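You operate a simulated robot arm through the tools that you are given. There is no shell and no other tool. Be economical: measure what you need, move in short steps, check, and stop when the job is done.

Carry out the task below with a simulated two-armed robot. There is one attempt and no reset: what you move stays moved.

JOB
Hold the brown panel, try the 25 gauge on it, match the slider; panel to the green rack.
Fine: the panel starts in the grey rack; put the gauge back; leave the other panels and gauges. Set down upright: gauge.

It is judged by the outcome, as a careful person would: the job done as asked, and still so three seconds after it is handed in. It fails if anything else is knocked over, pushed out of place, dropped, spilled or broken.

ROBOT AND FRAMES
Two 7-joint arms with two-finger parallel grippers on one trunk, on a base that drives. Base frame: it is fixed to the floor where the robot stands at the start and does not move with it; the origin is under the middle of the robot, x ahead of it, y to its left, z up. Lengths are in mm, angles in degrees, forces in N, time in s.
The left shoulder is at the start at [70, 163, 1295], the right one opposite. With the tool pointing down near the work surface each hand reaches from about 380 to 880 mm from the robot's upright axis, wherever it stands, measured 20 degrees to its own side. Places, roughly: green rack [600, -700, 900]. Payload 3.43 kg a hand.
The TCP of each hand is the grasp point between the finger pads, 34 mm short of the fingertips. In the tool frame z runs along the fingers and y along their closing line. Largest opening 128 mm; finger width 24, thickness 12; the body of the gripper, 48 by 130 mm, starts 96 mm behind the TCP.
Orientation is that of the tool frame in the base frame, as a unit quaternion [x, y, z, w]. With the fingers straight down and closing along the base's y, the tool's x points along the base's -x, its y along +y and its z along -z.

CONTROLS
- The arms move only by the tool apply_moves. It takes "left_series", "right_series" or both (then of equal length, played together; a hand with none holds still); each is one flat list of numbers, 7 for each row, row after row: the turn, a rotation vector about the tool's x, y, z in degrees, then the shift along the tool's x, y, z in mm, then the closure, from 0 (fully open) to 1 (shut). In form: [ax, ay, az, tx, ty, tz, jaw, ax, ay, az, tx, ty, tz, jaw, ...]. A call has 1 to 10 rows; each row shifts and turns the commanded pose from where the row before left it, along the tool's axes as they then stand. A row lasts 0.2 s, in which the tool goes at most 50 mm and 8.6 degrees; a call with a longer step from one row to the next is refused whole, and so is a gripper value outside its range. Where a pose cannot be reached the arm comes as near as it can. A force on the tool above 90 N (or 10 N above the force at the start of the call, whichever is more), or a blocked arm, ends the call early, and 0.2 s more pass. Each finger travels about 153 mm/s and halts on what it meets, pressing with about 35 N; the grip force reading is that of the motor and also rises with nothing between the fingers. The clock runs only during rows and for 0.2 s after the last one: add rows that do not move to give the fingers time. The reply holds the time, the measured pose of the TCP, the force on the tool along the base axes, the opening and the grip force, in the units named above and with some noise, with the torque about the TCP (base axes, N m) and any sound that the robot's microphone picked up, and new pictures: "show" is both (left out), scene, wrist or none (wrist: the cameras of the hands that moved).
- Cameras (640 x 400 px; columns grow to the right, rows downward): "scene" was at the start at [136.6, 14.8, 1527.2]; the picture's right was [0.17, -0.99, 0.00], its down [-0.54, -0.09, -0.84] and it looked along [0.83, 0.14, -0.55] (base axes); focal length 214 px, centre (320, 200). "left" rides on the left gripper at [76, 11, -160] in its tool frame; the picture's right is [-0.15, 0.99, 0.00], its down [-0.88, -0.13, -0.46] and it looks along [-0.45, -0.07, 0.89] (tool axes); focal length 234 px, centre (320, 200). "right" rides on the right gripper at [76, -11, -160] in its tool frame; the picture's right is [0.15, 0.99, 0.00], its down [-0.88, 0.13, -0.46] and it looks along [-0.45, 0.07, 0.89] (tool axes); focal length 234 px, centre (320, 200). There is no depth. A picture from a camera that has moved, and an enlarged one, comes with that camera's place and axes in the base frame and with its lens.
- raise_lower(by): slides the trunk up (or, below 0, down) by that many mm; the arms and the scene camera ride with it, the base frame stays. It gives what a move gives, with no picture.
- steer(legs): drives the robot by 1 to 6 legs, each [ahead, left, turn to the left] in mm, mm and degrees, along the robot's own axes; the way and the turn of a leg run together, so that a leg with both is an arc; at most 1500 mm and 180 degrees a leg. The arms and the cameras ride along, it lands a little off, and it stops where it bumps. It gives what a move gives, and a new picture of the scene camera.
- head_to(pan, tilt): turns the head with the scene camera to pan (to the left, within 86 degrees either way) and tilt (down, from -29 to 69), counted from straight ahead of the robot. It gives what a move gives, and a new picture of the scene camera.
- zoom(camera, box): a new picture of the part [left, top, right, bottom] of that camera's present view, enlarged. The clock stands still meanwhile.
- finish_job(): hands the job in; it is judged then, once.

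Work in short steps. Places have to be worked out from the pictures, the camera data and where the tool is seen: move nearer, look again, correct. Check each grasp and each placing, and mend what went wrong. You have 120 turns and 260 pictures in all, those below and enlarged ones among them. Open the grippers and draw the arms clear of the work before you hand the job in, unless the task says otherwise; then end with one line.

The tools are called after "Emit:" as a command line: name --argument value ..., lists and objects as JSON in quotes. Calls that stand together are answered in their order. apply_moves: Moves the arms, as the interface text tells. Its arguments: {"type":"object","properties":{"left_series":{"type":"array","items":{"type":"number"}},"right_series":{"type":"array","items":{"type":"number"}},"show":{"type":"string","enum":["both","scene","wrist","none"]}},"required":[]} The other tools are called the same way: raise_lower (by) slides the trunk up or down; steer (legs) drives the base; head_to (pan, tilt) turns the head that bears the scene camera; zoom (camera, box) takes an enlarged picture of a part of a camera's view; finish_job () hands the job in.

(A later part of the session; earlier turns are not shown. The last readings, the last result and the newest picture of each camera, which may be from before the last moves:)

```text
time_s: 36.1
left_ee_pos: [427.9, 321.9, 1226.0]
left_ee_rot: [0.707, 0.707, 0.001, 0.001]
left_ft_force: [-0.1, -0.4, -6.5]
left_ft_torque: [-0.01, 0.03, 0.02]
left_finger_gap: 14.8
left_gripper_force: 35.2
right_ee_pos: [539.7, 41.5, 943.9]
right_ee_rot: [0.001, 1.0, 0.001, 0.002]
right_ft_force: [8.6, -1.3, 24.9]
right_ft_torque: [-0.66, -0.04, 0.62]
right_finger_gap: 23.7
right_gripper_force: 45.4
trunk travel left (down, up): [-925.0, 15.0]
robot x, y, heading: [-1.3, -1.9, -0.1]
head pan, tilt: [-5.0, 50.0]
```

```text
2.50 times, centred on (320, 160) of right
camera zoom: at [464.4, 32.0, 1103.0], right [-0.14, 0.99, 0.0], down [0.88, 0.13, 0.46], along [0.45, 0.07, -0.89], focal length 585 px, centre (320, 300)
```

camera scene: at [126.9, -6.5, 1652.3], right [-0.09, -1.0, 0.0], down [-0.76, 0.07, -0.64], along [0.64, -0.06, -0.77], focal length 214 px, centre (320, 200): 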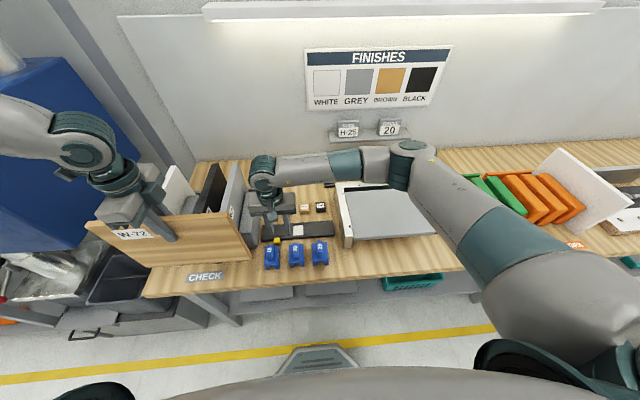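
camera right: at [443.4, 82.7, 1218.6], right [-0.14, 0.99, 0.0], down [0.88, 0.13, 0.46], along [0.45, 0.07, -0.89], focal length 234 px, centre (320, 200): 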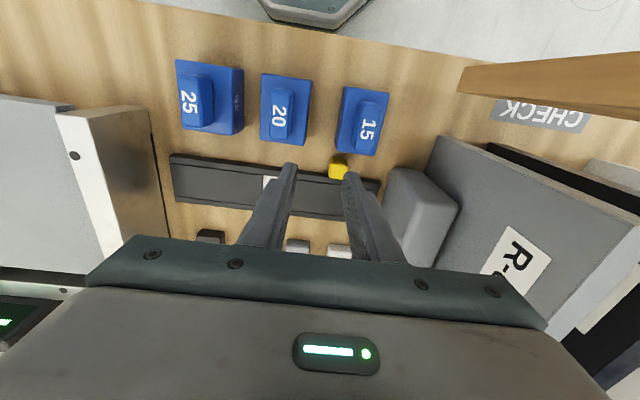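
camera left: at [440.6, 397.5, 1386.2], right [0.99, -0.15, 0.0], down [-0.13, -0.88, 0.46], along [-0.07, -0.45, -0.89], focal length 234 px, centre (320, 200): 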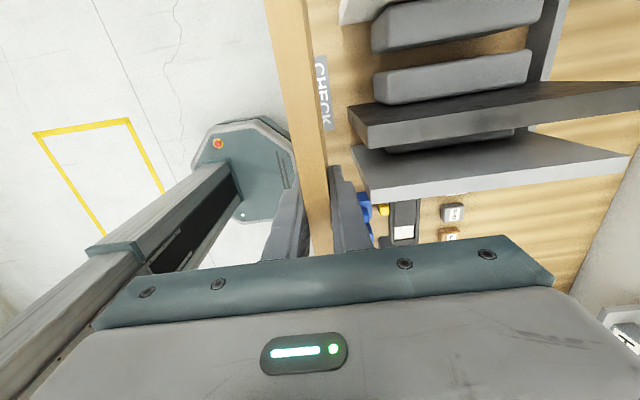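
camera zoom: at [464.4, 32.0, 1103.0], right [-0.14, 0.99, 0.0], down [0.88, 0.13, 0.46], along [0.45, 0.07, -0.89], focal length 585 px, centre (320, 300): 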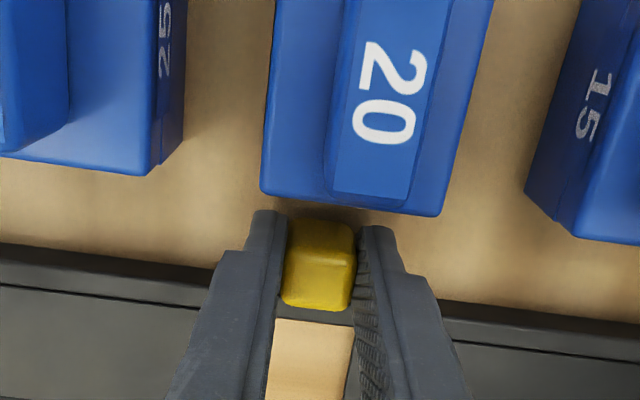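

Brown shows in the window. I release, rise straight up and check how well it is centred.

Emit:
apply_moves --right_series '[0, 0, 0, 0, 0, 0, 0.62, 0, 0, 0, 0, 0, 0, 0.62, 0, 0, 0, 0, 0, -30, 0.62, 0, 0, 0, 0, 0, -45, 0.62, 0, 0, 0, 0, -40, 0, 0.62, 0, 0, 0, 0, -45, 0, 0.62]' --show "wrist"

Emit:
zoom --camera "scene" --box '[260, 200, 340, 250]'

Emit:
zoom --camera "right" --box '[220, 80, 500, 260]'

```text
time_s: 37.5
left_ee_pos: [428.5, 318.8, 1226.3]
left_ee_rot: [0.707, 0.708, 0.0, -0.001]
left_ft_force: [0.3, -0.4, -6.5]
left_ft_torque: [0.02, -0.01, 0.01]
left_finger_gap: 14.8
left_gripper_force: 34.5
right_ee_pos: [540.1, -48.2, 1017.8]
right_ee_rot: [0.002, 1.0, 0.002, 0.001]
right_ft_force: [0.4, -0.2, 0.4]
right_ft_torque: [0.0, 0.02, -0.01]
right_finger_gap: 48.8
right_gripper_force: 0.1
trunk travel left (down, up): [-925.0, 15.0]
robot x, y, heading: [4.1, -1.9, -0.0]
head pan, tilt: [-5.0, 50.0]
camera right: at [464.3, -59.7, 1177.4], right [-0.14, 0.99, 0.0], down [0.88, 0.12, 0.46], along [0.45, 0.07, -0.89], focal length 234 px, centre (320, 200)
```

right: 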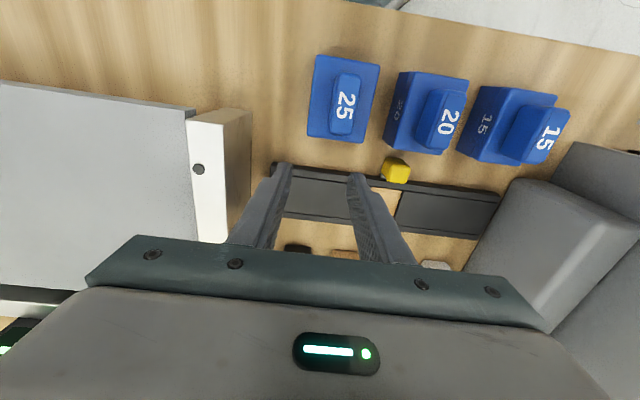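

```text
8.00 times, centred on (300, 225) of scene
camera zoom: at [125.9, -10.7, 1652.4], right [-0.09, -1.0, 0.0], down [-0.76, 0.07, -0.64], along [0.64, -0.05, -0.77], focal length 1716 px, centre (480, 0)
```

zoom: 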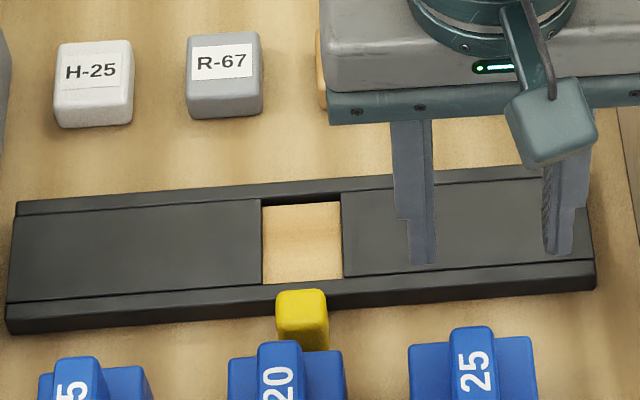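

```text
2.22 times, centred on (360, 170) of right
camera zoom: at [464.3, -59.7, 1177.4], right [-0.14, 0.99, 0.0], down [0.88, 0.12, 0.46], along [0.45, 0.07, -0.89], focal length 520 px, centre (231, 267)
```

zoom: 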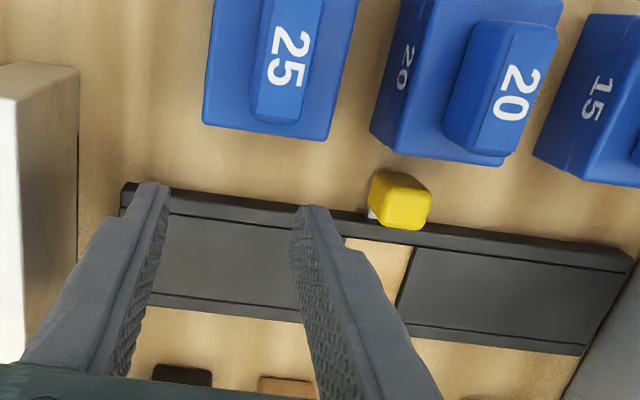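

The window is fully tan, with the knob centred under it. I move the hand clear and check the colour closely against the brown block.

Emit:
apply_moves --right_series '[0, 0, 0, 20, -45, -20, 0.62, 0, 0, 0, 20, -45, -20, 0.62, 0, 0, 0, 20, -45, -20, 0.62]' --show "scene"

Emit:
zoom --camera "scene" --box '[265, 200, 335, 245]'

Emit:
zoom --camera "right" --box '[400, 120, 600, 270]'

```text
refused: row 1 steps farther than a row can; nothing moved
```

```text
8.89 times, centred on (300, 222) of scene
camera zoom: at [125.9, -10.7, 1652.4], right [-0.09, -1.0, 0.0], down [-0.76, 0.07, -0.64], along [0.64, -0.05, -0.77], focal length 1906 px, centre (498, 0)
```

zoom: 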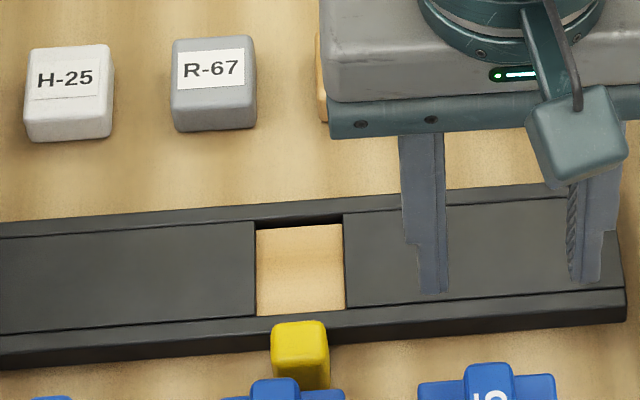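

```text
2.67 times, centred on (500, 195) of right
camera zoom: at [464.3, -59.7, 1177.4], right [-0.14, 0.99, 0.0], down [0.88, 0.12, 0.46], along [0.45, 0.07, -0.89], focal length 624 px, centre (-160, 213)
```

zoom: 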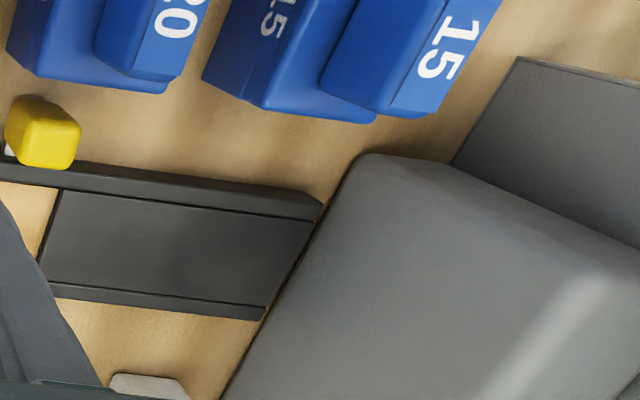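

The patch is the wood-brown one, filling the window. I draw the right hand back (smaller steps) and re-look.

Emit:
apply_moves --right_series '[0, 0, 0, 0, -25, -35, 0.62, 0, 0, 0, 20, -25, -35, 0.62, 0, 0, 0, 30, -25, -25, 0.62, 0, 0, 0, 35, -25, -15, 0.62, 0, 0, 0, 35, -25, -15, 0.62, 0, 0, 0, 35, -25, -15, 0.62]' --show "scene"

Emit:
zoom --camera "scene" --box '[255, 195, 345, 255]'

```text
time_s: 39.0
left_ee_pos: [426.8, 321.5, 1225.8]
left_ee_rot: [0.707, 0.707, 0.0, 0.0]
left_ft_force: [0.2, 0.4, -6.7]
left_ft_torque: [-0.03, -0.01, -0.02]
left_finger_gap: 14.7
left_gripper_force: 35.0
right_ee_pos: [380.2, -193.7, 1157.9]
right_ee_rot: [0.002, 1.0, 0.002, 0.001]
right_ft_force: [-0.6, 0.3, -0.2]
right_ft_torque: [-0.02, -0.01, 0.02]
right_finger_gap: 48.9
right_gripper_force: 0.1
trunk travel left (down, up): [-925.0, 15.0]
robot x, y, heading: [-4.0, 0.2, -0.2]
head pan, tilt: [-5.0, 50.0]
camera scene: at [124.2, -8.2, 1652.6], right [-0.09, -1.0, 0.0], down [-0.76, 0.07, -0.64], along [0.64, -0.06, -0.77], focal length 214 px, centre (320, 200)
```

scene: 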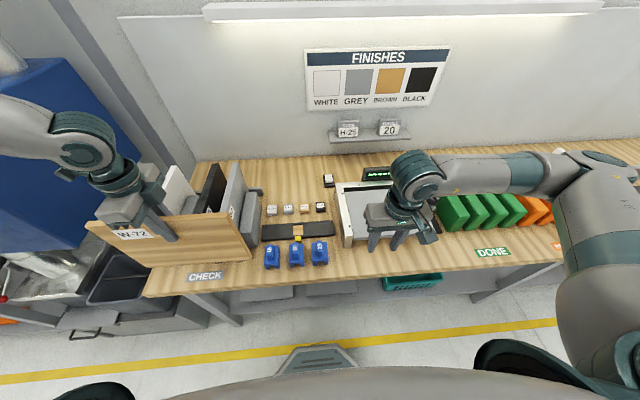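

```text
6.67 times, centred on (300, 225) of scene
camera zoom: at [124.2, -8.2, 1652.6], right [-0.09, -1.0, 0.0], down [-0.76, 0.07, -0.64], along [0.64, -0.06, -0.77], focal length 1430 px, centre (453, 33)
```

zoom: 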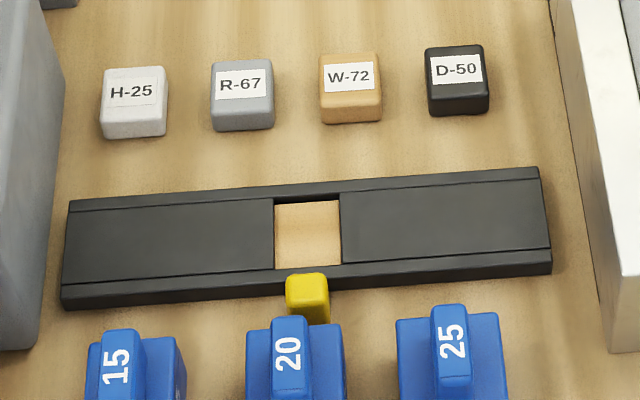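

Brown is centred in the slider, gauges in place. Next, raise the panel, turn it back parallel to x, and tuck the right arm up for driving.

Emit:
apply_moves --left_series '[0, 0, 0, 0, 0, -45, 1, 0, 0, 0, 0, 0, -45, 1, 0, 0, -8.5, 0, 0, 0, 1, 0, 0, -8.5, 0, 0, 0, 1, 0, 0, -8.5, 0, 0, 0, 1, 0, 0, -8.5, 0, 0, 0, 1, 0, 0, -8.5, 0, 0, 0, 1, 0, 0, -8.5, 0, 0, 0, 1, 0, 0, -8.5, 0, 0, 0, 1, 0, 0, -8.5, 0, 0, 0, 1]' --right_series '[0, 0, 0, 3, 9, -30, 0.62, 0, 0, 0, 3, 9, -30, 0.62, 0, 0, 0, 3, 9, -30, 0.62, 0, 0, 0, 3, 9, -30, 0.62, 0, 0, 0, 3, 9, -30, 0.62, 0, 0, 0, 3, 9, -30, 0.62, 0, 0, 0, 3, 9, -30, 0.62, 0, 0, 0, 3, 9, -30, 0.62, 0, 0, 0, 3, 9, -30, 0.62, 0, 0, 0, 3, 9, -30, 0.62]' --show "none"

Emit:
apply_moves --left_series '[0, 0, -8, 0, 0, 0, 1, 0, 0, -7, 0, 0, 0, 1, 0, 0, -7, 0, 0, 0, 1]' --show "none"

Emit:
head_to --pan -60 --tilt 42

```text
time_s: 41.1
left_ee_pos: [428.5, 323.5, 1312.2]
left_ee_rot: [0.19, 0.982, -0.001, 0.001]
left_ft_force: [-0.1, -0.5, -6.2]
left_ft_torque: [0.01, -0.05, -0.04]
left_finger_gap: 14.9
left_gripper_force: 35.3
right_ee_pos: [355.6, -101.0, 1457.4]
right_ee_rot: [0.002, 1.0, 0.001, 0.001]
right_ft_force: [0.0, -0.2, 0.0]
right_ft_torque: [0.0, 0.01, -0.01]
right_finger_gap: 48.7
right_gripper_force: 0.1
trunk travel left (down, up): [-925.0, 15.0]
robot x, y, heading: [-1.5, 1.1, 0.0]
head pan, tilt: [-5.0, 50.0]
```

```text
time_s: 42.0
left_ee_pos: [427.6, 321.2, 1313.1]
left_ee_rot: [-0.001, 1.0, 0.001, 0.0]
left_ft_force: [-0.8, -1.2, -6.8]
left_ft_torque: [0.04, -0.04, -0.02]
left_finger_gap: 14.8
left_gripper_force: 35.0
right_ee_pos: [357.0, -101.3, 1457.0]
right_ee_rot: [0.001, 1.0, 0.001, 0.0]
right_ft_force: [0.5, 0.1, -0.4]
right_ft_torque: [0.0, -0.02, 0.02]
right_finger_gap: 48.5
right_gripper_force: 0.1
trunk travel left (down, up): [-925.0, 15.0]
robot x, y, heading: [0.5, 2.8, -0.0]
head pan, tilt: [-5.0, 50.0]
```

```text
time_s: 43.2
left_ee_pos: [427.0, 321.0, 1312.6]
left_ee_rot: [0.0, 1.0, 0.0, 0.0]
left_ft_force: [0.3, -0.3, -7.0]
left_ft_torque: [0.03, -0.02, -0.01]
left_finger_gap: 14.7
left_gripper_force: 35.0
right_ee_pos: [356.2, -102.2, 1457.4]
right_ee_rot: [0.002, 1.0, 0.001, 0.0]
right_ft_force: [0.1, 0.7, 0.3]
right_ft_torque: [0.01, 0.01, -0.03]
right_finger_gap: 48.6
right_gripper_force: 0.0
trunk travel left (down, up): [-925.0, 15.0]
robot x, y, heading: [-1.9, 0.5, -0.2]
head pan, tilt: [-60.0, 42.0]
camera scene: at [91.3, -72.4, 1663.7], right [-0.87, -0.5, 0.0], down [-0.34, 0.58, -0.74], along [0.37, -0.64, -0.67], focal length 214 px, centre (320, 200)
```

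scene: 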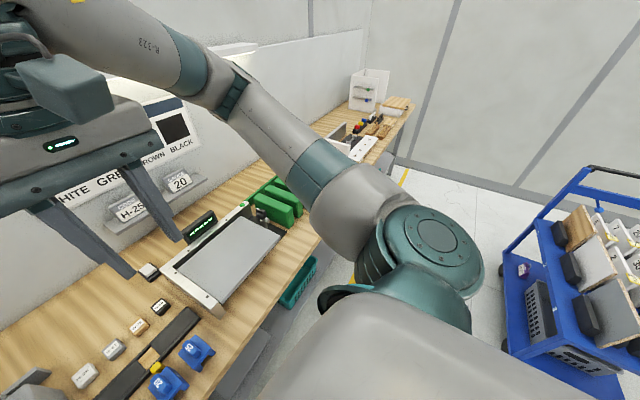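

A blue cart stands behind to the right (x < −500), but the lane alongside the table is clear. I drive right 400 mm and look.

Emit:
steer --legs '[[0, -400, 0]]'

Emit:
head_to --pan -25 --tilt 45

```text
time_s: 45.7
left_ee_pos: [426.7, -77.3, 1312.2]
left_ee_rot: [-0.004, 1.0, -0.002, 0.0]
left_ft_force: [-0.1, 1.1, -7.1]
left_ft_torque: [0.0, -0.02, 0.0]
left_finger_gap: 15.0
left_gripper_force: 35.0
right_ee_pos: [358.8, -502.4, 1457.2]
right_ee_rot: [-0.003, 1.0, 0.001, 0.001]
right_ft_force: [0.0, 0.2, -0.6]
right_ft_torque: [-0.04, 0.01, -0.01]
right_finger_gap: 48.5
right_gripper_force: 0.1
trunk travel left (down, up): [-925.0, 15.0]
robot x, y, heading: [1.7, -408.4, 0.3]
head pan, tilt: [-60.0, 42.0]
camera scene: at [93.6, -473.2, 1663.8], right [-0.86, -0.51, 0.0], down [-0.34, 0.57, -0.74], along [0.38, -0.64, -0.67], focal length 214 px, centre (320, 200)
```

scene: 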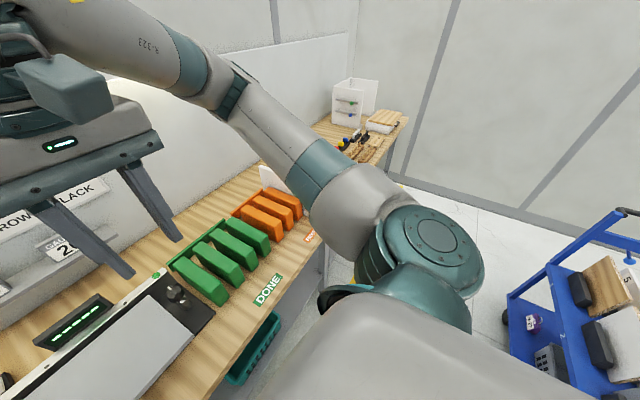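

```text
time_s: 46.7
left_ee_pos: [427.2, -80.9, 1312.6]
left_ee_rot: [-0.005, 1.0, -0.001, 0.0]
left_ft_force: [-0.1, 0.6, -6.1]
left_ft_torque: [0.03, -0.01, -0.02]
left_finger_gap: 14.9
left_gripper_force: 34.7
right_ee_pos: [358.9, -503.8, 1457.3]
right_ee_rot: [-0.003, 1.0, 0.001, 0.0]
right_ft_force: [-0.6, -0.4, 0.1]
right_ft_torque: [0.03, 0.01, 0.0]
right_finger_gap: 48.6
right_gripper_force: 0.0
trunk travel left (down, up): [-925.0, 15.0]
robot x, y, heading: [3.9, -405.7, 0.6]
head pan, tilt: [-25.0, 45.0]
camera scene: at [125.1, -438.6, 1659.3], right [-0.42, -0.91, 0.0], down [-0.64, 0.29, -0.71], along [0.64, -0.29, -0.71], focal length 214 px, centre (320, 200)
```

scene: 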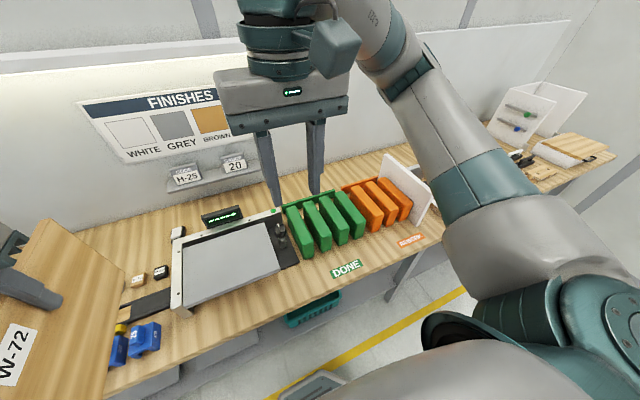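

Way clear. Drive another 400 mm to the right, and face the head to the green rack.

Emit:
steer --legs '[[0, -400, 0]]'

Emit:
head_to --pan 8 --tilt 48

Emit:
zoom --camera "scene" --box '[180, 120, 420, 270]'

```text
time_s: 49.3
left_ee_pos: [430.5, -489.1, 1312.8]
left_ee_rot: [-0.004, 1.0, -0.001, -0.001]
left_ft_force: [0.4, 0.6, -6.4]
left_ft_torque: [0.01, -0.02, 0.0]
left_finger_gap: 15.2
left_gripper_force: 34.8
right_ee_pos: [362.8, -911.8, 1456.5]
right_ee_rot: [-0.003, 1.0, 0.0, 0.0]
right_ft_force: [0.5, -0.3, 0.4]
right_ft_torque: [0.01, -0.01, -0.01]
right_finger_gap: 48.8
right_gripper_force: 0.0
trunk travel left (down, up): [-925.0, 15.0]
robot x, y, heading: [10.7, -817.8, 0.3]
head pan, tilt: [-25.0, 45.0]
camera scene: at [128.8, -846.5, 1659.4], right [-0.41, -0.91, 0.0], down [-0.64, 0.29, -0.71], along [0.64, -0.29, -0.71], focal length 214 px, centre (320, 200)
```

scene: 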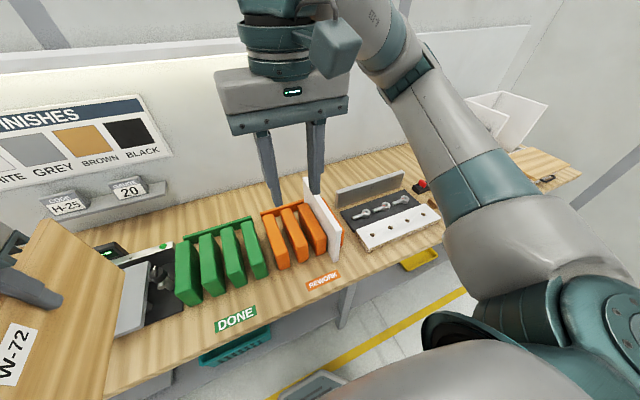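

```text
time_s: 50.2
left_ee_pos: [429.8, -491.4, 1313.4]
left_ee_rot: [-0.005, 1.0, -0.001, -0.001]
left_ft_force: [0.7, -0.3, -6.4]
left_ft_torque: [-0.01, -0.05, -0.01]
left_finger_gap: 14.7
left_gripper_force: 35.0
right_ee_pos: [363.4, -916.7, 1456.1]
right_ee_rot: [-0.003, 1.0, 0.001, 0.001]
right_ft_force: [0.1, 0.0, -0.3]
right_ft_torque: [0.01, 0.01, 0.01]
right_finger_gap: 48.8
right_gripper_force: 0.2
trunk travel left (down, up): [-925.0, 15.0]
robot x, y, heading: [7.2, -811.5, 0.5]
head pan, tilt: [8.0, 48.0]
camera scene: at [132.7, -805.0, 1655.1], right [0.15, -0.99, 0.0], down [-0.74, -0.11, -0.67], along [0.66, 0.1, -0.74], focal length 214 px, centre (320, 200)
```

scene: 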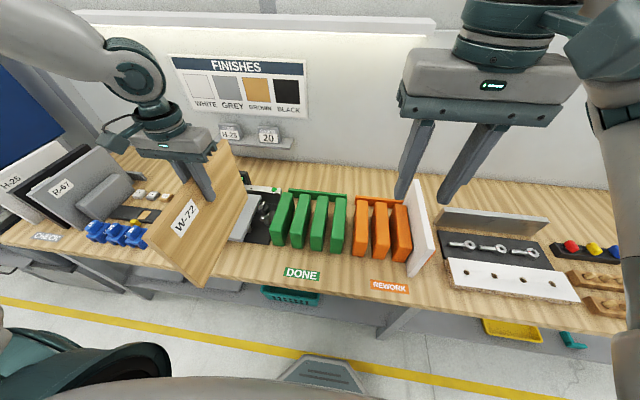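

```text
2.67 times, centred on (300, 195) of scene
camera zoom: at [132.7, -805.0, 1655.1], right [0.15, -0.99, 0.0], down [-0.74, -0.11, -0.67], along [0.66, 0.1, -0.74], focal length 572 px, centre (373, 213)
```

zoom: 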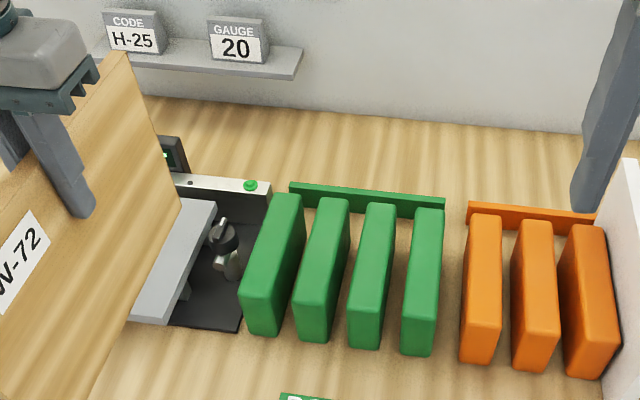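

The green rack has three slots, like the grey one; the middle slot lies at y≈−693, with the back stop at x≈815, so the panel's place is x≈638 at the grip. I move above it.

Emit:
apply_moves --left_series '[0, 0, 0.6, -34, -33, 0, 1, 0, 0, 0, -34, -33, 0, 1, 0, 0, 0, -34, -33, 0, 1, 0, 0, 0, -34, -33, 0, 1, 0, 0, 0, -34, -34, 0, 1, 0, 0, 0, -34, -34, 0, 1]' --show "both"

Emit:
zoom --camera "left" --box '[200, 0, 440, 260]'

```text
time_s: 51.6
left_ee_pos: [604.1, -644.6, 1318.2]
left_ee_rot: [0.0, 1.0, -0.001, 0.0]
left_ft_force: [-0.1, 0.1, -7.3]
left_ft_torque: [-0.05, -0.04, 0.02]
left_finger_gap: 14.9
left_gripper_force: 35.4
left hand out of reach, approached as far as the arm can: row 5, 6
right_ee_pos: [360.9, -914.0, 1457.7]
right_ee_rot: [-0.003, 1.0, 0.001, 0.0]
right_ft_force: [0.5, 0.2, 0.0]
right_ft_torque: [0.01, -0.01, -0.03]
right_finger_gap: 48.5
right_gripper_force: 0.1
trunk travel left (down, up): [-925.0, 15.0]
robot x, y, heading: [4.3, -809.7, 0.3]
head pan, tilt: [8.0, 48.0]
camera scene: at [131.6, -803.2, 1655.2], right [0.15, -0.99, 0.0], down [-0.73, -0.11, -0.67], along [0.66, 0.1, -0.74], focal length 214 px, centre (320, 200)
camera left: at [526.9, -633.7, 1479.4], right [0.15, 0.99, 0.0], down [0.88, -0.13, 0.46], along [0.45, -0.07, -0.89], focal length 234 px, centre (320, 200)
```

scene: 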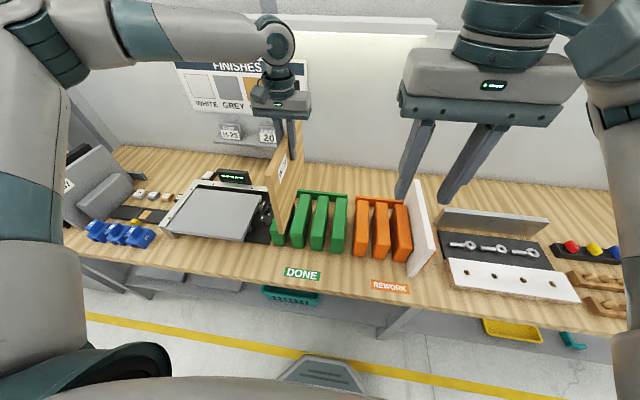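
left: 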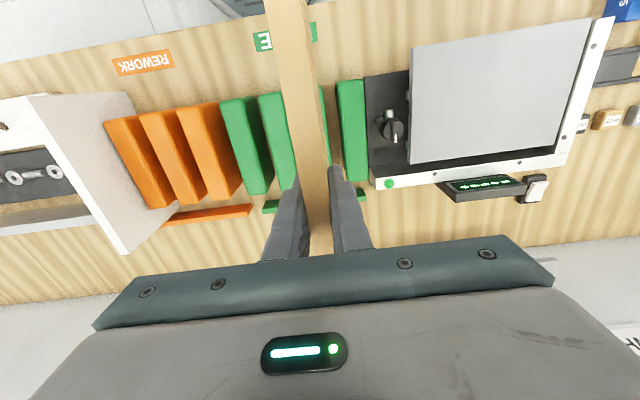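

```text
1.54 times, centred on (320, 130) of left
camera zoom: at [526.9, -633.7, 1479.4], right [0.15, 0.99, 0.0], down [0.88, -0.13, 0.46], along [0.45, -0.07, -0.89], focal length 360 px, centre (320, 308)
```

zoom: 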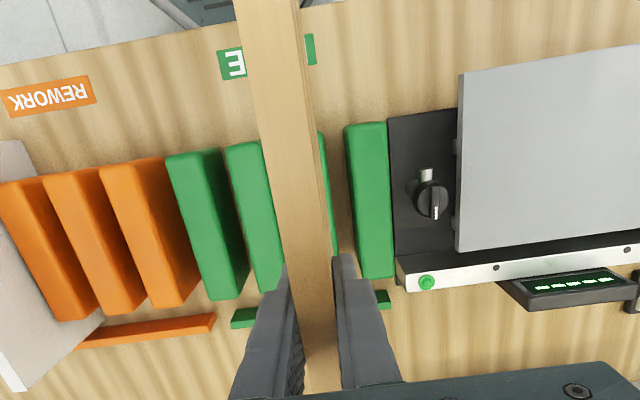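

The left arm reached its limit at [604, −645]. I shift the hand left first, then drive the robot 200 mm farther right for a better posture.

Emit:
apply_moves --left_series '[0, 0, 0, 10, 40, 0, 1, 0, 0, 0, 0, 40, 0, 1, 0, 0, 0, 0, 40, 0, 1]' --show "none"

Emit:
steer --legs '[[0, -200, 0]]'

```text
time_s: 52.5
left_ee_pos: [595.1, -525.0, 1316.9]
left_ee_rot: [0.001, 1.0, 0.0, -0.001]
left_ft_force: [-0.5, 0.0, -6.0]
left_ft_torque: [0.01, -0.04, 0.0]
left_finger_gap: 15.1
left_gripper_force: 34.9
right_ee_pos: [361.9, -913.5, 1457.8]
right_ee_rot: [-0.002, 1.0, 0.0, 0.001]
right_ft_force: [0.1, 0.1, 0.4]
right_ft_torque: [0.01, 0.01, 0.03]
right_finger_gap: 48.8
right_gripper_force: 0.1
trunk travel left (down, up): [-925.0, 15.0]
robot x, y, heading: [4.4, -818.9, 0.5]
head pan, tilt: [8.0, 48.0]
```

```text
time_s: 54.1
left_ee_pos: [598.7, -727.7, 1315.7]
left_ee_rot: [0.002, 1.0, -0.002, -0.001]
left_ft_force: [-0.2, 0.5, -5.9]
left_ft_torque: [-0.03, -0.05, 0.03]
left_finger_gap: 15.1
left_gripper_force: 34.8
right_ee_pos: [363.2, -1114.1, 1457.0]
right_ee_rot: [0.0, 1.0, -0.001, 0.0]
right_ft_force: [0.3, 0.2, -0.2]
right_ft_torque: [-0.07, 0.01, 0.0]
right_finger_gap: 48.6
right_gripper_force: 0.1
trunk travel left (down, up): [-925.0, 15.0]
robot x, y, heading: [6.4, -1016.0, 0.4]
head pan, tilt: [8.0, 48.0]
camera scene: at [134.6, -1001.9, 1655.0], right [0.14, -0.99, 0.0], down [-0.74, -0.11, -0.67], along [0.66, 0.09, -0.74], focal length 214 px, centre (320, 200)
```

scene: 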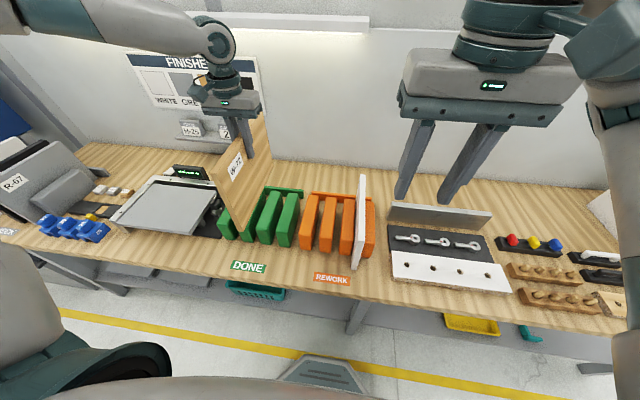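

Now over the middle slot: move to [638, −693].

Emit:
apply_moves --left_series '[0, 0, 0, -20, 18, 0, 1, 0, 0, 0, -20, 17, 0, 1, 0, 0, 0, 0, 0, 0, 1]' --show "wrist"

Emit:
zoom --camera "left" --box '[220, 40, 420, 240]'

Emit:
zoom --camera "scene" --box '[180, 120, 380, 280]'

```text
time_s: 54.9
left_ee_pos: [638.0, -696.6, 1313.4]
left_ee_rot: [0.001, 1.0, 0.0, -0.001]
left_ft_force: [0.2, -0.3, -5.5]
left_ft_torque: [0.02, -0.03, 0.03]
left_finger_gap: 15.1
left_gripper_force: 34.9
right_ee_pos: [363.5, -1119.5, 1457.6]
right_ee_rot: [-0.001, 1.0, 0.001, 0.0]
right_ft_force: [-0.4, -0.6, 0.0]
right_ft_torque: [0.02, -0.04, 0.0]
right_finger_gap: 48.5
right_gripper_force: 0.1
trunk travel left (down, up): [-925.0, 15.0]
robot x, y, heading: [6.0, -1020.0, 0.2]
head pan, tilt: [8.0, 48.0]
camera left: at [561.4, -685.3, 1476.2], right [0.15, 0.99, 0.0], down [0.88, -0.13, 0.45], along [0.45, -0.07, -0.89], focal length 234 px, centre (320, 200)
```

left: 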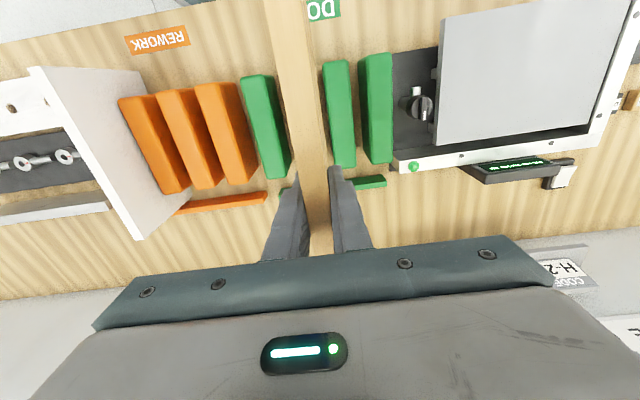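

```text
2.00 times, centred on (320, 140) of left
camera zoom: at [561.4, -685.3, 1476.2], right [0.15, 0.99, 0.0], down [0.88, -0.13, 0.45], along [0.45, -0.07, -0.89], focal length 468 px, centre (320, 320)
```

zoom: 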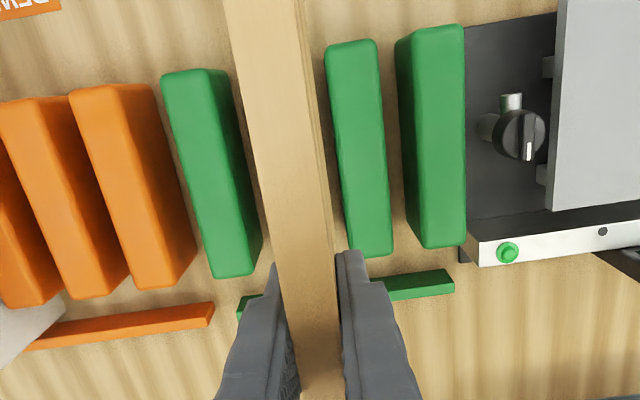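

```text
2.50 times, centred on (280, 200) of scene
camera zoom: at [134.2, -1007.8, 1655.1], right [0.14, -0.99, 0.0], down [-0.74, -0.11, -0.67], along [0.66, 0.1, -0.74], focal length 536 px, centre (420, 200)
```

zoom: 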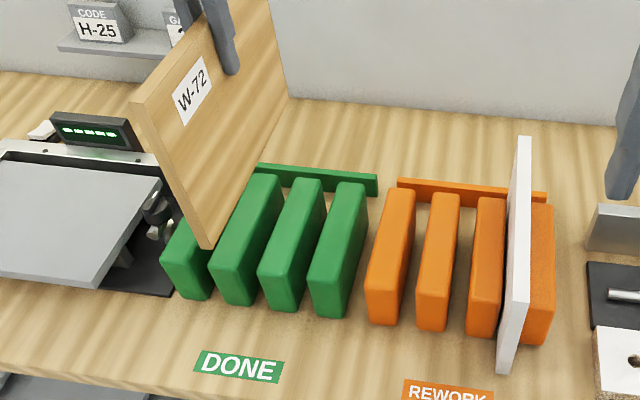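

By symmetry of the outer dividers the middle slot centre is y≈−692.7 (gap ≈45 mm). I correct 4 mm and descend partway, then check.

Emit:
apply_moves --left_series '[0, 0, 0, 0, 3.5, 30, 1, 0, 0, 0, 0, 0, 40, 1, 0, 0, 0, 0, 0, 40, 1, 0, 0, 0, 0, 0, 0, 1]' --show "wrist"

Emit:
zoom --camera "left" --box '[220, 20, 420, 240]'

Emit:
zoom --camera "scene" --box '[180, 120, 380, 280]'

```text
time_s: 55.9
left_ee_pos: [640.1, -691.6, 1204.4]
left_ee_rot: [0.002, 1.0, 0.0, -0.001]
left_ft_force: [0.0, -0.2, -6.3]
left_ft_torque: [0.0, -0.02, 0.03]
left_finger_gap: 15.1
left_gripper_force: 35.3
right_ee_pos: [364.0, -1118.6, 1456.4]
right_ee_rot: [-0.001, 1.0, 0.001, 0.0]
right_ft_force: [0.1, -0.3, 0.0]
right_ft_torque: [0.03, 0.0, -0.02]
right_finger_gap: 48.2
right_gripper_force: 0.0
trunk travel left (down, up): [-925.0, 15.0]
robot x, y, heading: [5.8, -1018.5, 0.4]
head pan, tilt: [8.0, 48.0]
camera left: at [563.7, -680.9, 1366.0], right [0.15, 0.99, 0.0], down [0.88, -0.13, 0.45], along [0.45, -0.07, -0.89], focal length 234 px, centre (320, 200)
```

left: 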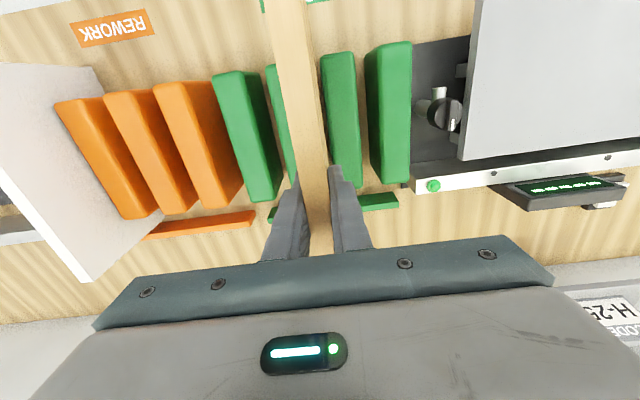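

```text
1.82 times, centred on (320, 130) of left
camera zoom: at [563.7, -680.9, 1366.0], right [0.15, 0.99, 0.0], down [0.88, -0.13, 0.45], along [0.45, -0.07, -0.89], focal length 426 px, centre (320, 327)
```

zoom: 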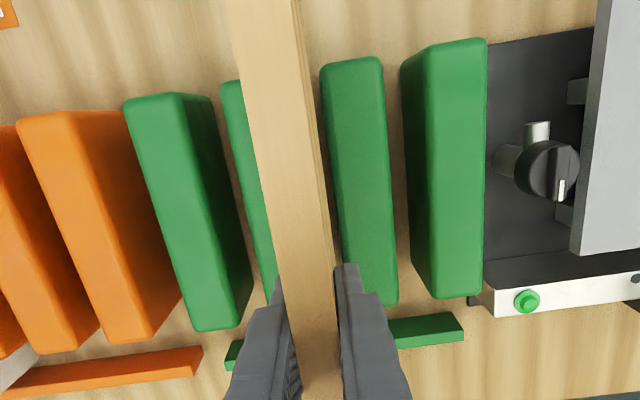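

```text
2.50 times, centred on (280, 200) of scene
camera zoom: at [134.1, -1007.1, 1655.1], right [0.14, -0.99, 0.0], down [-0.74, -0.11, -0.67], along [0.66, 0.1, -0.74], focal length 536 px, centre (420, 200)
```

zoom: 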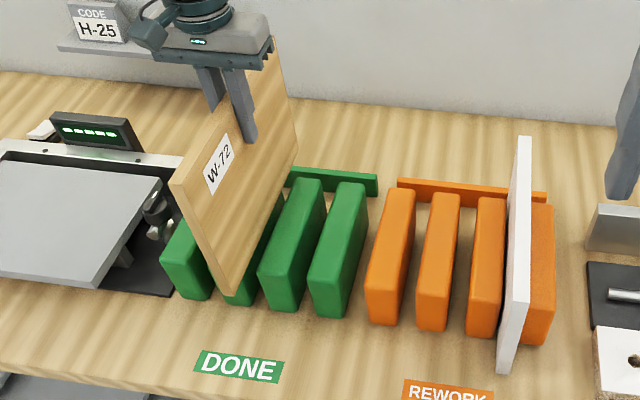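

Aligned. Continue down into the slot to about 20 mm above rest.

Emit:
apply_moves --left_series '[0, 0, 0, 0, -1, 35, 1, 0, 0, 0, 0, 0, 35, 1, 0, 0, 0, 0, 0, 30, 1, 0, 0, 0, 0, 0, 0, 1]' --show "none"

Emit:
zoom --camera "left" --box '[220, 20, 420, 240]'

Emit:
zoom --camera "scene" --box '[180, 120, 380, 280]'

```text
time_s: 56.9
left_ee_pos: [637.2, -693.5, 1106.2]
left_ee_rot: [0.001, 1.0, -0.002, 0.0]
left_ft_force: [0.6, 0.2, -5.8]
left_ft_torque: [-0.03, -0.03, 0.0]
left_finger_gap: 15.0
left_gripper_force: 34.6
right_ee_pos: [363.8, -1119.5, 1456.9]
right_ee_rot: [-0.001, 1.0, 0.002, -0.001]
right_ft_force: [-0.7, -1.3, -0.5]
right_ft_torque: [0.0, 0.03, 0.0]
right_finger_gap: 48.7
right_gripper_force: 0.0
trunk travel left (down, up): [-925.0, 15.0]
robot x, y, heading: [8.8, -1018.5, 0.4]
head pan, tilt: [8.0, 48.0]
```

```text
1.82 times, centred on (320, 130) of left
camera zoom: at [560.5, -682.1, 1267.0], right [0.15, 0.99, 0.0], down [0.88, -0.13, 0.46], along [0.45, -0.07, -0.89], focal length 426 px, centre (320, 327)
```

zoom: 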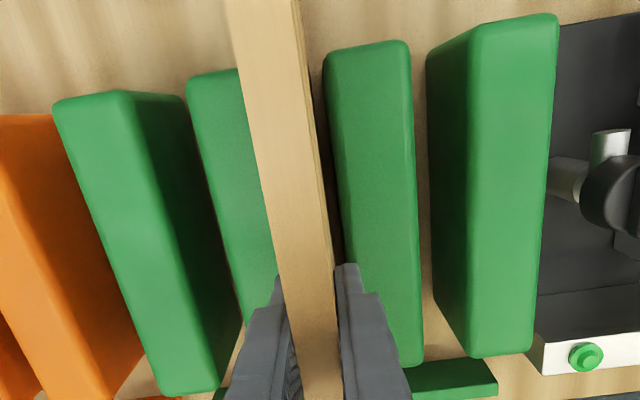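

```text
2.50 times, centred on (280, 200) of scene
camera zoom: at [134.3, -1008.0, 1655.1], right [0.14, -0.99, 0.0], down [-0.74, -0.11, -0.67], along [0.66, 0.1, -0.74], focal length 536 px, centre (420, 200)
```

zoom: 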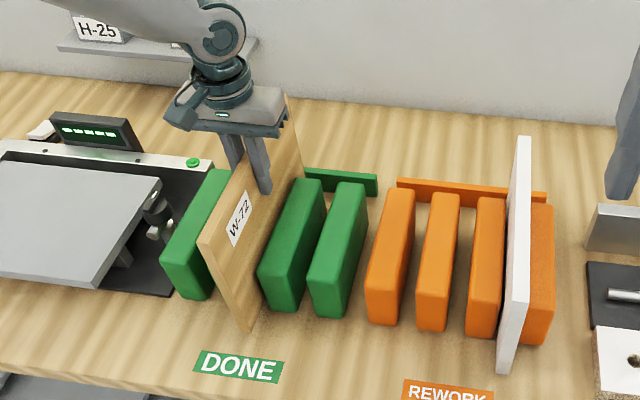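

The panel is in the middle slot with no side force. Lower gently to rest.

Emit:
apply_moves --left_series '[0, 0, 0, 0, 0, 8, 1, 0, 0, 0, 0, 0, 7, 1, 0, 0, 0, 0, 0, 0, 1]' --show "none"

Emit:
apply_moves --left_series '[0, 0, 0, 0, 0, 3, 1, 0, 0, 0, 0, 0, 0, 1]' --show "none"

```text
time_s: 57.7
left_ee_pos: [629.7, -688.4, 1096.5]
left_ee_rot: [0.001, 1.0, -0.001, 0.0]
left_ft_force: [-0.6, -0.7, -6.1]
left_ft_torque: [-0.04, -0.03, 0.0]
left_finger_gap: 14.9
left_gripper_force: 34.6
left hand out of reach, approached as far as the arm can: row 1, 2
right_ee_pos: [363.8, -1118.7, 1457.6]
right_ee_rot: [-0.001, 1.0, 0.001, 0.0]
right_ft_force: [-0.2, -0.2, 0.4]
right_ft_torque: [0.02, -0.04, -0.03]
right_finger_gap: 48.8
right_gripper_force: 0.2
trunk travel left (down, up): [-925.0, 15.0]
robot x, y, heading: [5.6, -1019.7, 0.6]
head pan, tilt: [8.0, 48.0]
```

```text
time_s: 58.3
left_ee_pos: [628.2, -686.9, 1095.6]
left_ee_rot: [0.002, 1.0, 0.0, -0.001]
left_ft_force: [0.7, 0.3, -5.9]
left_ft_torque: [0.03, -0.04, -0.01]
left_finger_gap: 14.7
left_gripper_force: 35.1
right_ee_pos: [363.2, -1118.5, 1455.4]
right_ee_rot: [-0.001, 1.0, 0.001, 0.001]
right_ft_force: [-1.0, 0.0, -0.1]
right_ft_torque: [-0.02, -0.01, -0.04]
right_finger_gap: 48.4
right_gripper_force: 0.0
trunk travel left (down, up): [-925.0, 15.0]
robot x, y, heading: [6.7, -1017.2, 0.3]
head pan, tilt: [8.0, 48.0]
```

Reach is limited with the trunk this high. I lift the arm 30 mm and restore [638, −693], then lower with the trunk instead.

Emit:
apply_moves --left_series '[0, 0, 0, 0, 0, -15, 1, 0, 0, 0, -5, -3, -15, 1, 0, 0, 0, -5, -3, 0, 1, 0, 0, 0, 0, 0, 0, 1]' --show "none"

Emit:
raise_lower --by -32

```text
time_s: 59.3
left_ee_pos: [641.3, -693.7, 1125.8]
left_ee_rot: [0.001, 1.0, 0.0, -0.001]
left_ft_force: [0.3, 0.2, -7.0]
left_ft_torque: [0.02, -0.02, 0.02]
left_finger_gap: 15.0
left_gripper_force: 34.5
right_ee_pos: [364.1, -1119.8, 1456.4]
right_ee_rot: [0.0, 1.0, 0.001, 0.0]
right_ft_force: [-0.5, -0.1, 1.0]
right_ft_torque: [0.0, 0.03, 0.01]
right_finger_gap: 48.7
right_gripper_force: 0.1
trunk travel left (down, up): [-925.0, 15.0]
robot x, y, heading: [5.0, -1021.9, 0.3]
head pan, tilt: [8.0, 48.0]
```

```text
time_s: 60.0
left_ee_pos: [640.9, -692.2, 1093.8]
left_ee_rot: [0.002, 1.0, 0.0, -0.002]
left_ft_force: [-0.1, -0.7, -5.2]
left_ft_torque: [-0.01, -0.02, -0.03]
left_finger_gap: 15.0
left_gripper_force: 34.9
right_ee_pos: [363.8, -1117.7, 1424.8]
right_ee_rot: [-0.002, 1.0, 0.0, 0.0]
right_ft_force: [-0.5, 0.0, -0.7]
right_ft_torque: [-0.02, -0.04, 0.0]
right_finger_gap: 48.6
right_gripper_force: 0.1
trunk travel left (down, up): [-893.0, 47.0]
robot x, y, heading: [8.6, -1015.1, 0.3]
head pan, tilt: [8.0, 48.0]
```

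Good. Now lower in small arm steps, reading the force.

Emit:
apply_moves --left_series '[0, 0, 0, 2, 0, 3, 1, 0, 0, 0, 0, 0, 3, 1, 0, 0, 0, 0, 0, 0, 1]' --show "none"

Emit:
apply_moves --left_series '[0, 0, 0, 0, 0, 2, 1, 0, 0, 0, 0, 0, 1, 1]' --show "none"

```text
time_s: 60.8
left_ee_pos: [638.4, -693.9, 1087.2]
left_ee_rot: [0.001, 1.0, 0.0, -0.001]
left_ft_force: [0.1, 0.1, -6.5]
left_ft_torque: [-0.01, -0.04, 0.01]
left_finger_gap: 14.7
left_gripper_force: 34.9
right_ee_pos: [362.9, -1118.2, 1425.0]
right_ee_rot: [-0.001, 1.0, 0.001, 0.0]
right_ft_force: [-0.4, -0.8, 0.2]
right_ft_torque: [-0.02, -0.02, -0.05]
right_finger_gap: 48.8
right_gripper_force: 0.1
trunk travel left (down, up): [-893.0, 47.0]
robot x, y, heading: [7.5, -1017.4, 0.4]
head pan, tilt: [8.0, 48.0]
```

```text
time_s: 61.4
left_ee_pos: [636.9, -692.7, 1085.6]
left_ee_rot: [0.002, 1.0, 0.0, -0.001]
left_ft_force: [0.1, 0.5, -6.2]
left_ft_torque: [-0.01, 0.0, 0.01]
left_finger_gap: 15.1
left_gripper_force: 34.9
right_ee_pos: [363.8, -1119.3, 1424.9]
right_ee_rot: [0.0, 1.0, 0.001, 0.0]
right_ft_force: [-0.5, -0.2, -0.2]
right_ft_torque: [0.01, 0.0, 0.03]
right_finger_gap: 48.8
right_gripper_force: 0.0
trunk travel left (down, up): [-893.0, 47.0]
robot x, y, heading: [6.5, -1017.8, 0.4]
head pan, tilt: [8.0, 48.0]
```

Emit:
apply_moves --left_series '[0, 0, 0, 0, 0, 1.5, 1, 0, 0, 0, 0, 0, 0, 1]' --show "none"

Emit:
apply_moves --left_series '[0, 0, 0, 0, 0, 1.5, 1, 0, 0, 0, 0, 0, 0, 1]' --show "none"

```text
time_s: 62.0
left_ee_pos: [638.7, -693.8, 1084.5]
left_ee_rot: [0.002, 1.0, 0.0, -0.001]
left_ft_force: [-0.4, 1.1, -1.2]
left_ft_torque: [0.1, -0.74, 0.09]
left_finger_gap: 14.8
left_gripper_force: 34.9
right_ee_pos: [362.8, -1117.6, 1423.4]
right_ee_rot: [-0.001, 1.0, 0.001, 0.0]
right_ft_force: [-0.2, -0.8, 0.4]
right_ft_torque: [0.0, 0.0, 0.01]
right_finger_gap: 48.4
right_gripper_force: 0.0
trunk travel left (down, up): [-893.0, 47.0]
robot x, y, heading: [11.0, -1017.8, 0.6]
head pan, tilt: [8.0, 48.0]
```

```text
time_s: 62.6
left_ee_pos: [637.9, -693.8, 1083.6]
left_ee_rot: [0.002, 1.0, 0.0, 0.001]
left_ft_force: [1.7, 2.1, 8.5]
left_ft_torque: [0.51, -1.2, 0.2]
left_finger_gap: 14.8
left_gripper_force: 35.4
right_ee_pos: [363.2, -1119.6, 1427.2]
right_ee_rot: [-0.001, 1.0, 0.001, 0.001]
right_ft_force: [0.4, -0.1, 0.0]
right_ft_torque: [0.01, -0.01, -0.01]
right_finger_gap: 48.3
right_gripper_force: 0.0
trunk travel left (down, up): [-893.0, 47.0]
robot x, y, heading: [7.6, -1020.8, 0.1]
head pan, tilt: [8.0, 48.0]
```

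Resting on the rack. Ease 1 mm, open the fingers in steps, and check the panel stands.

Emit:
apply_moves --left_series '[0, 0, 0, 0, 0, -1, 1, 0, 0, 0, 0, 0, 0, 0.85, 0, 0, 0, 0, 0, 0, 0.75, 0, 0, 0, 0, 0, 0, 0.65, 0, 0, 0, 0, 0, 0, 0.65]' --show "none"

Emit:
zoom --camera "left" --box '[220, 20, 420, 240]'

Emit:
zoom --camera "scene" --box '[180, 120, 380, 280]'

```text
time_s: 63.8
left_ee_pos: [637.4, -693.2, 1082.8]
left_ee_rot: [0.001, 1.0, 0.0, -0.001]
left_ft_force: [0.0, -0.2, 0.3]
left_ft_torque: [0.03, 0.0, -0.02]
left_finger_gap: 44.8
left_gripper_force: 0.1
right_ee_pos: [363.5, -1118.6, 1425.3]
right_ee_rot: [-0.001, 1.0, 0.001, 0.001]
right_ft_force: [0.4, -0.7, -0.5]
right_ft_torque: [0.03, 0.02, 0.01]
right_finger_gap: 48.6
right_gripper_force: 0.1
trunk travel left (down, up): [-893.0, 47.0]
robot x, y, heading: [8.0, -1013.8, 0.2]
head pan, tilt: [8.0, 48.0]
```

```text
1.82 times, centred on (320, 130) of left
camera zoom: at [561.4, -683.1, 1244.9], right [0.15, 0.99, 0.0], down [0.88, -0.13, 0.45], along [0.45, -0.07, -0.89], focal length 426 px, centre (320, 327)
```

zoom: 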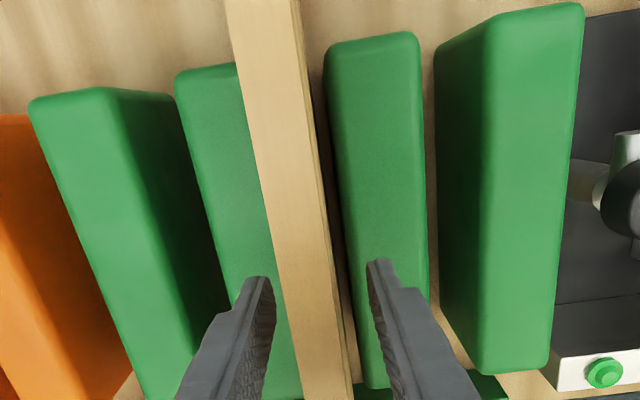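

```text
2.50 times, centred on (280, 200) of scene
camera zoom: at [133.7, -1007.8, 1623.2], right [0.14, -0.99, 0.0], down [-0.74, -0.11, -0.67], along [0.66, 0.1, -0.74], focal length 536 px, centre (420, 200)
```

zoom: 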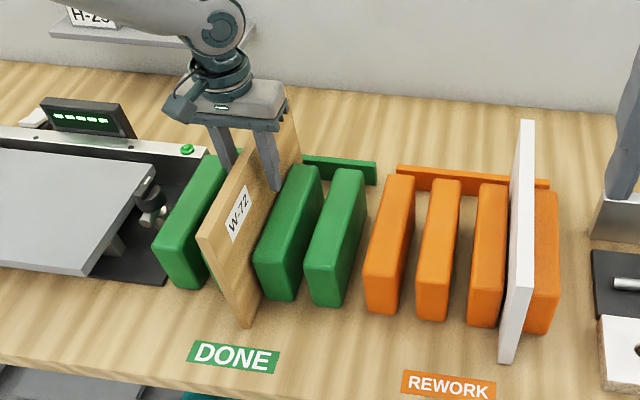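

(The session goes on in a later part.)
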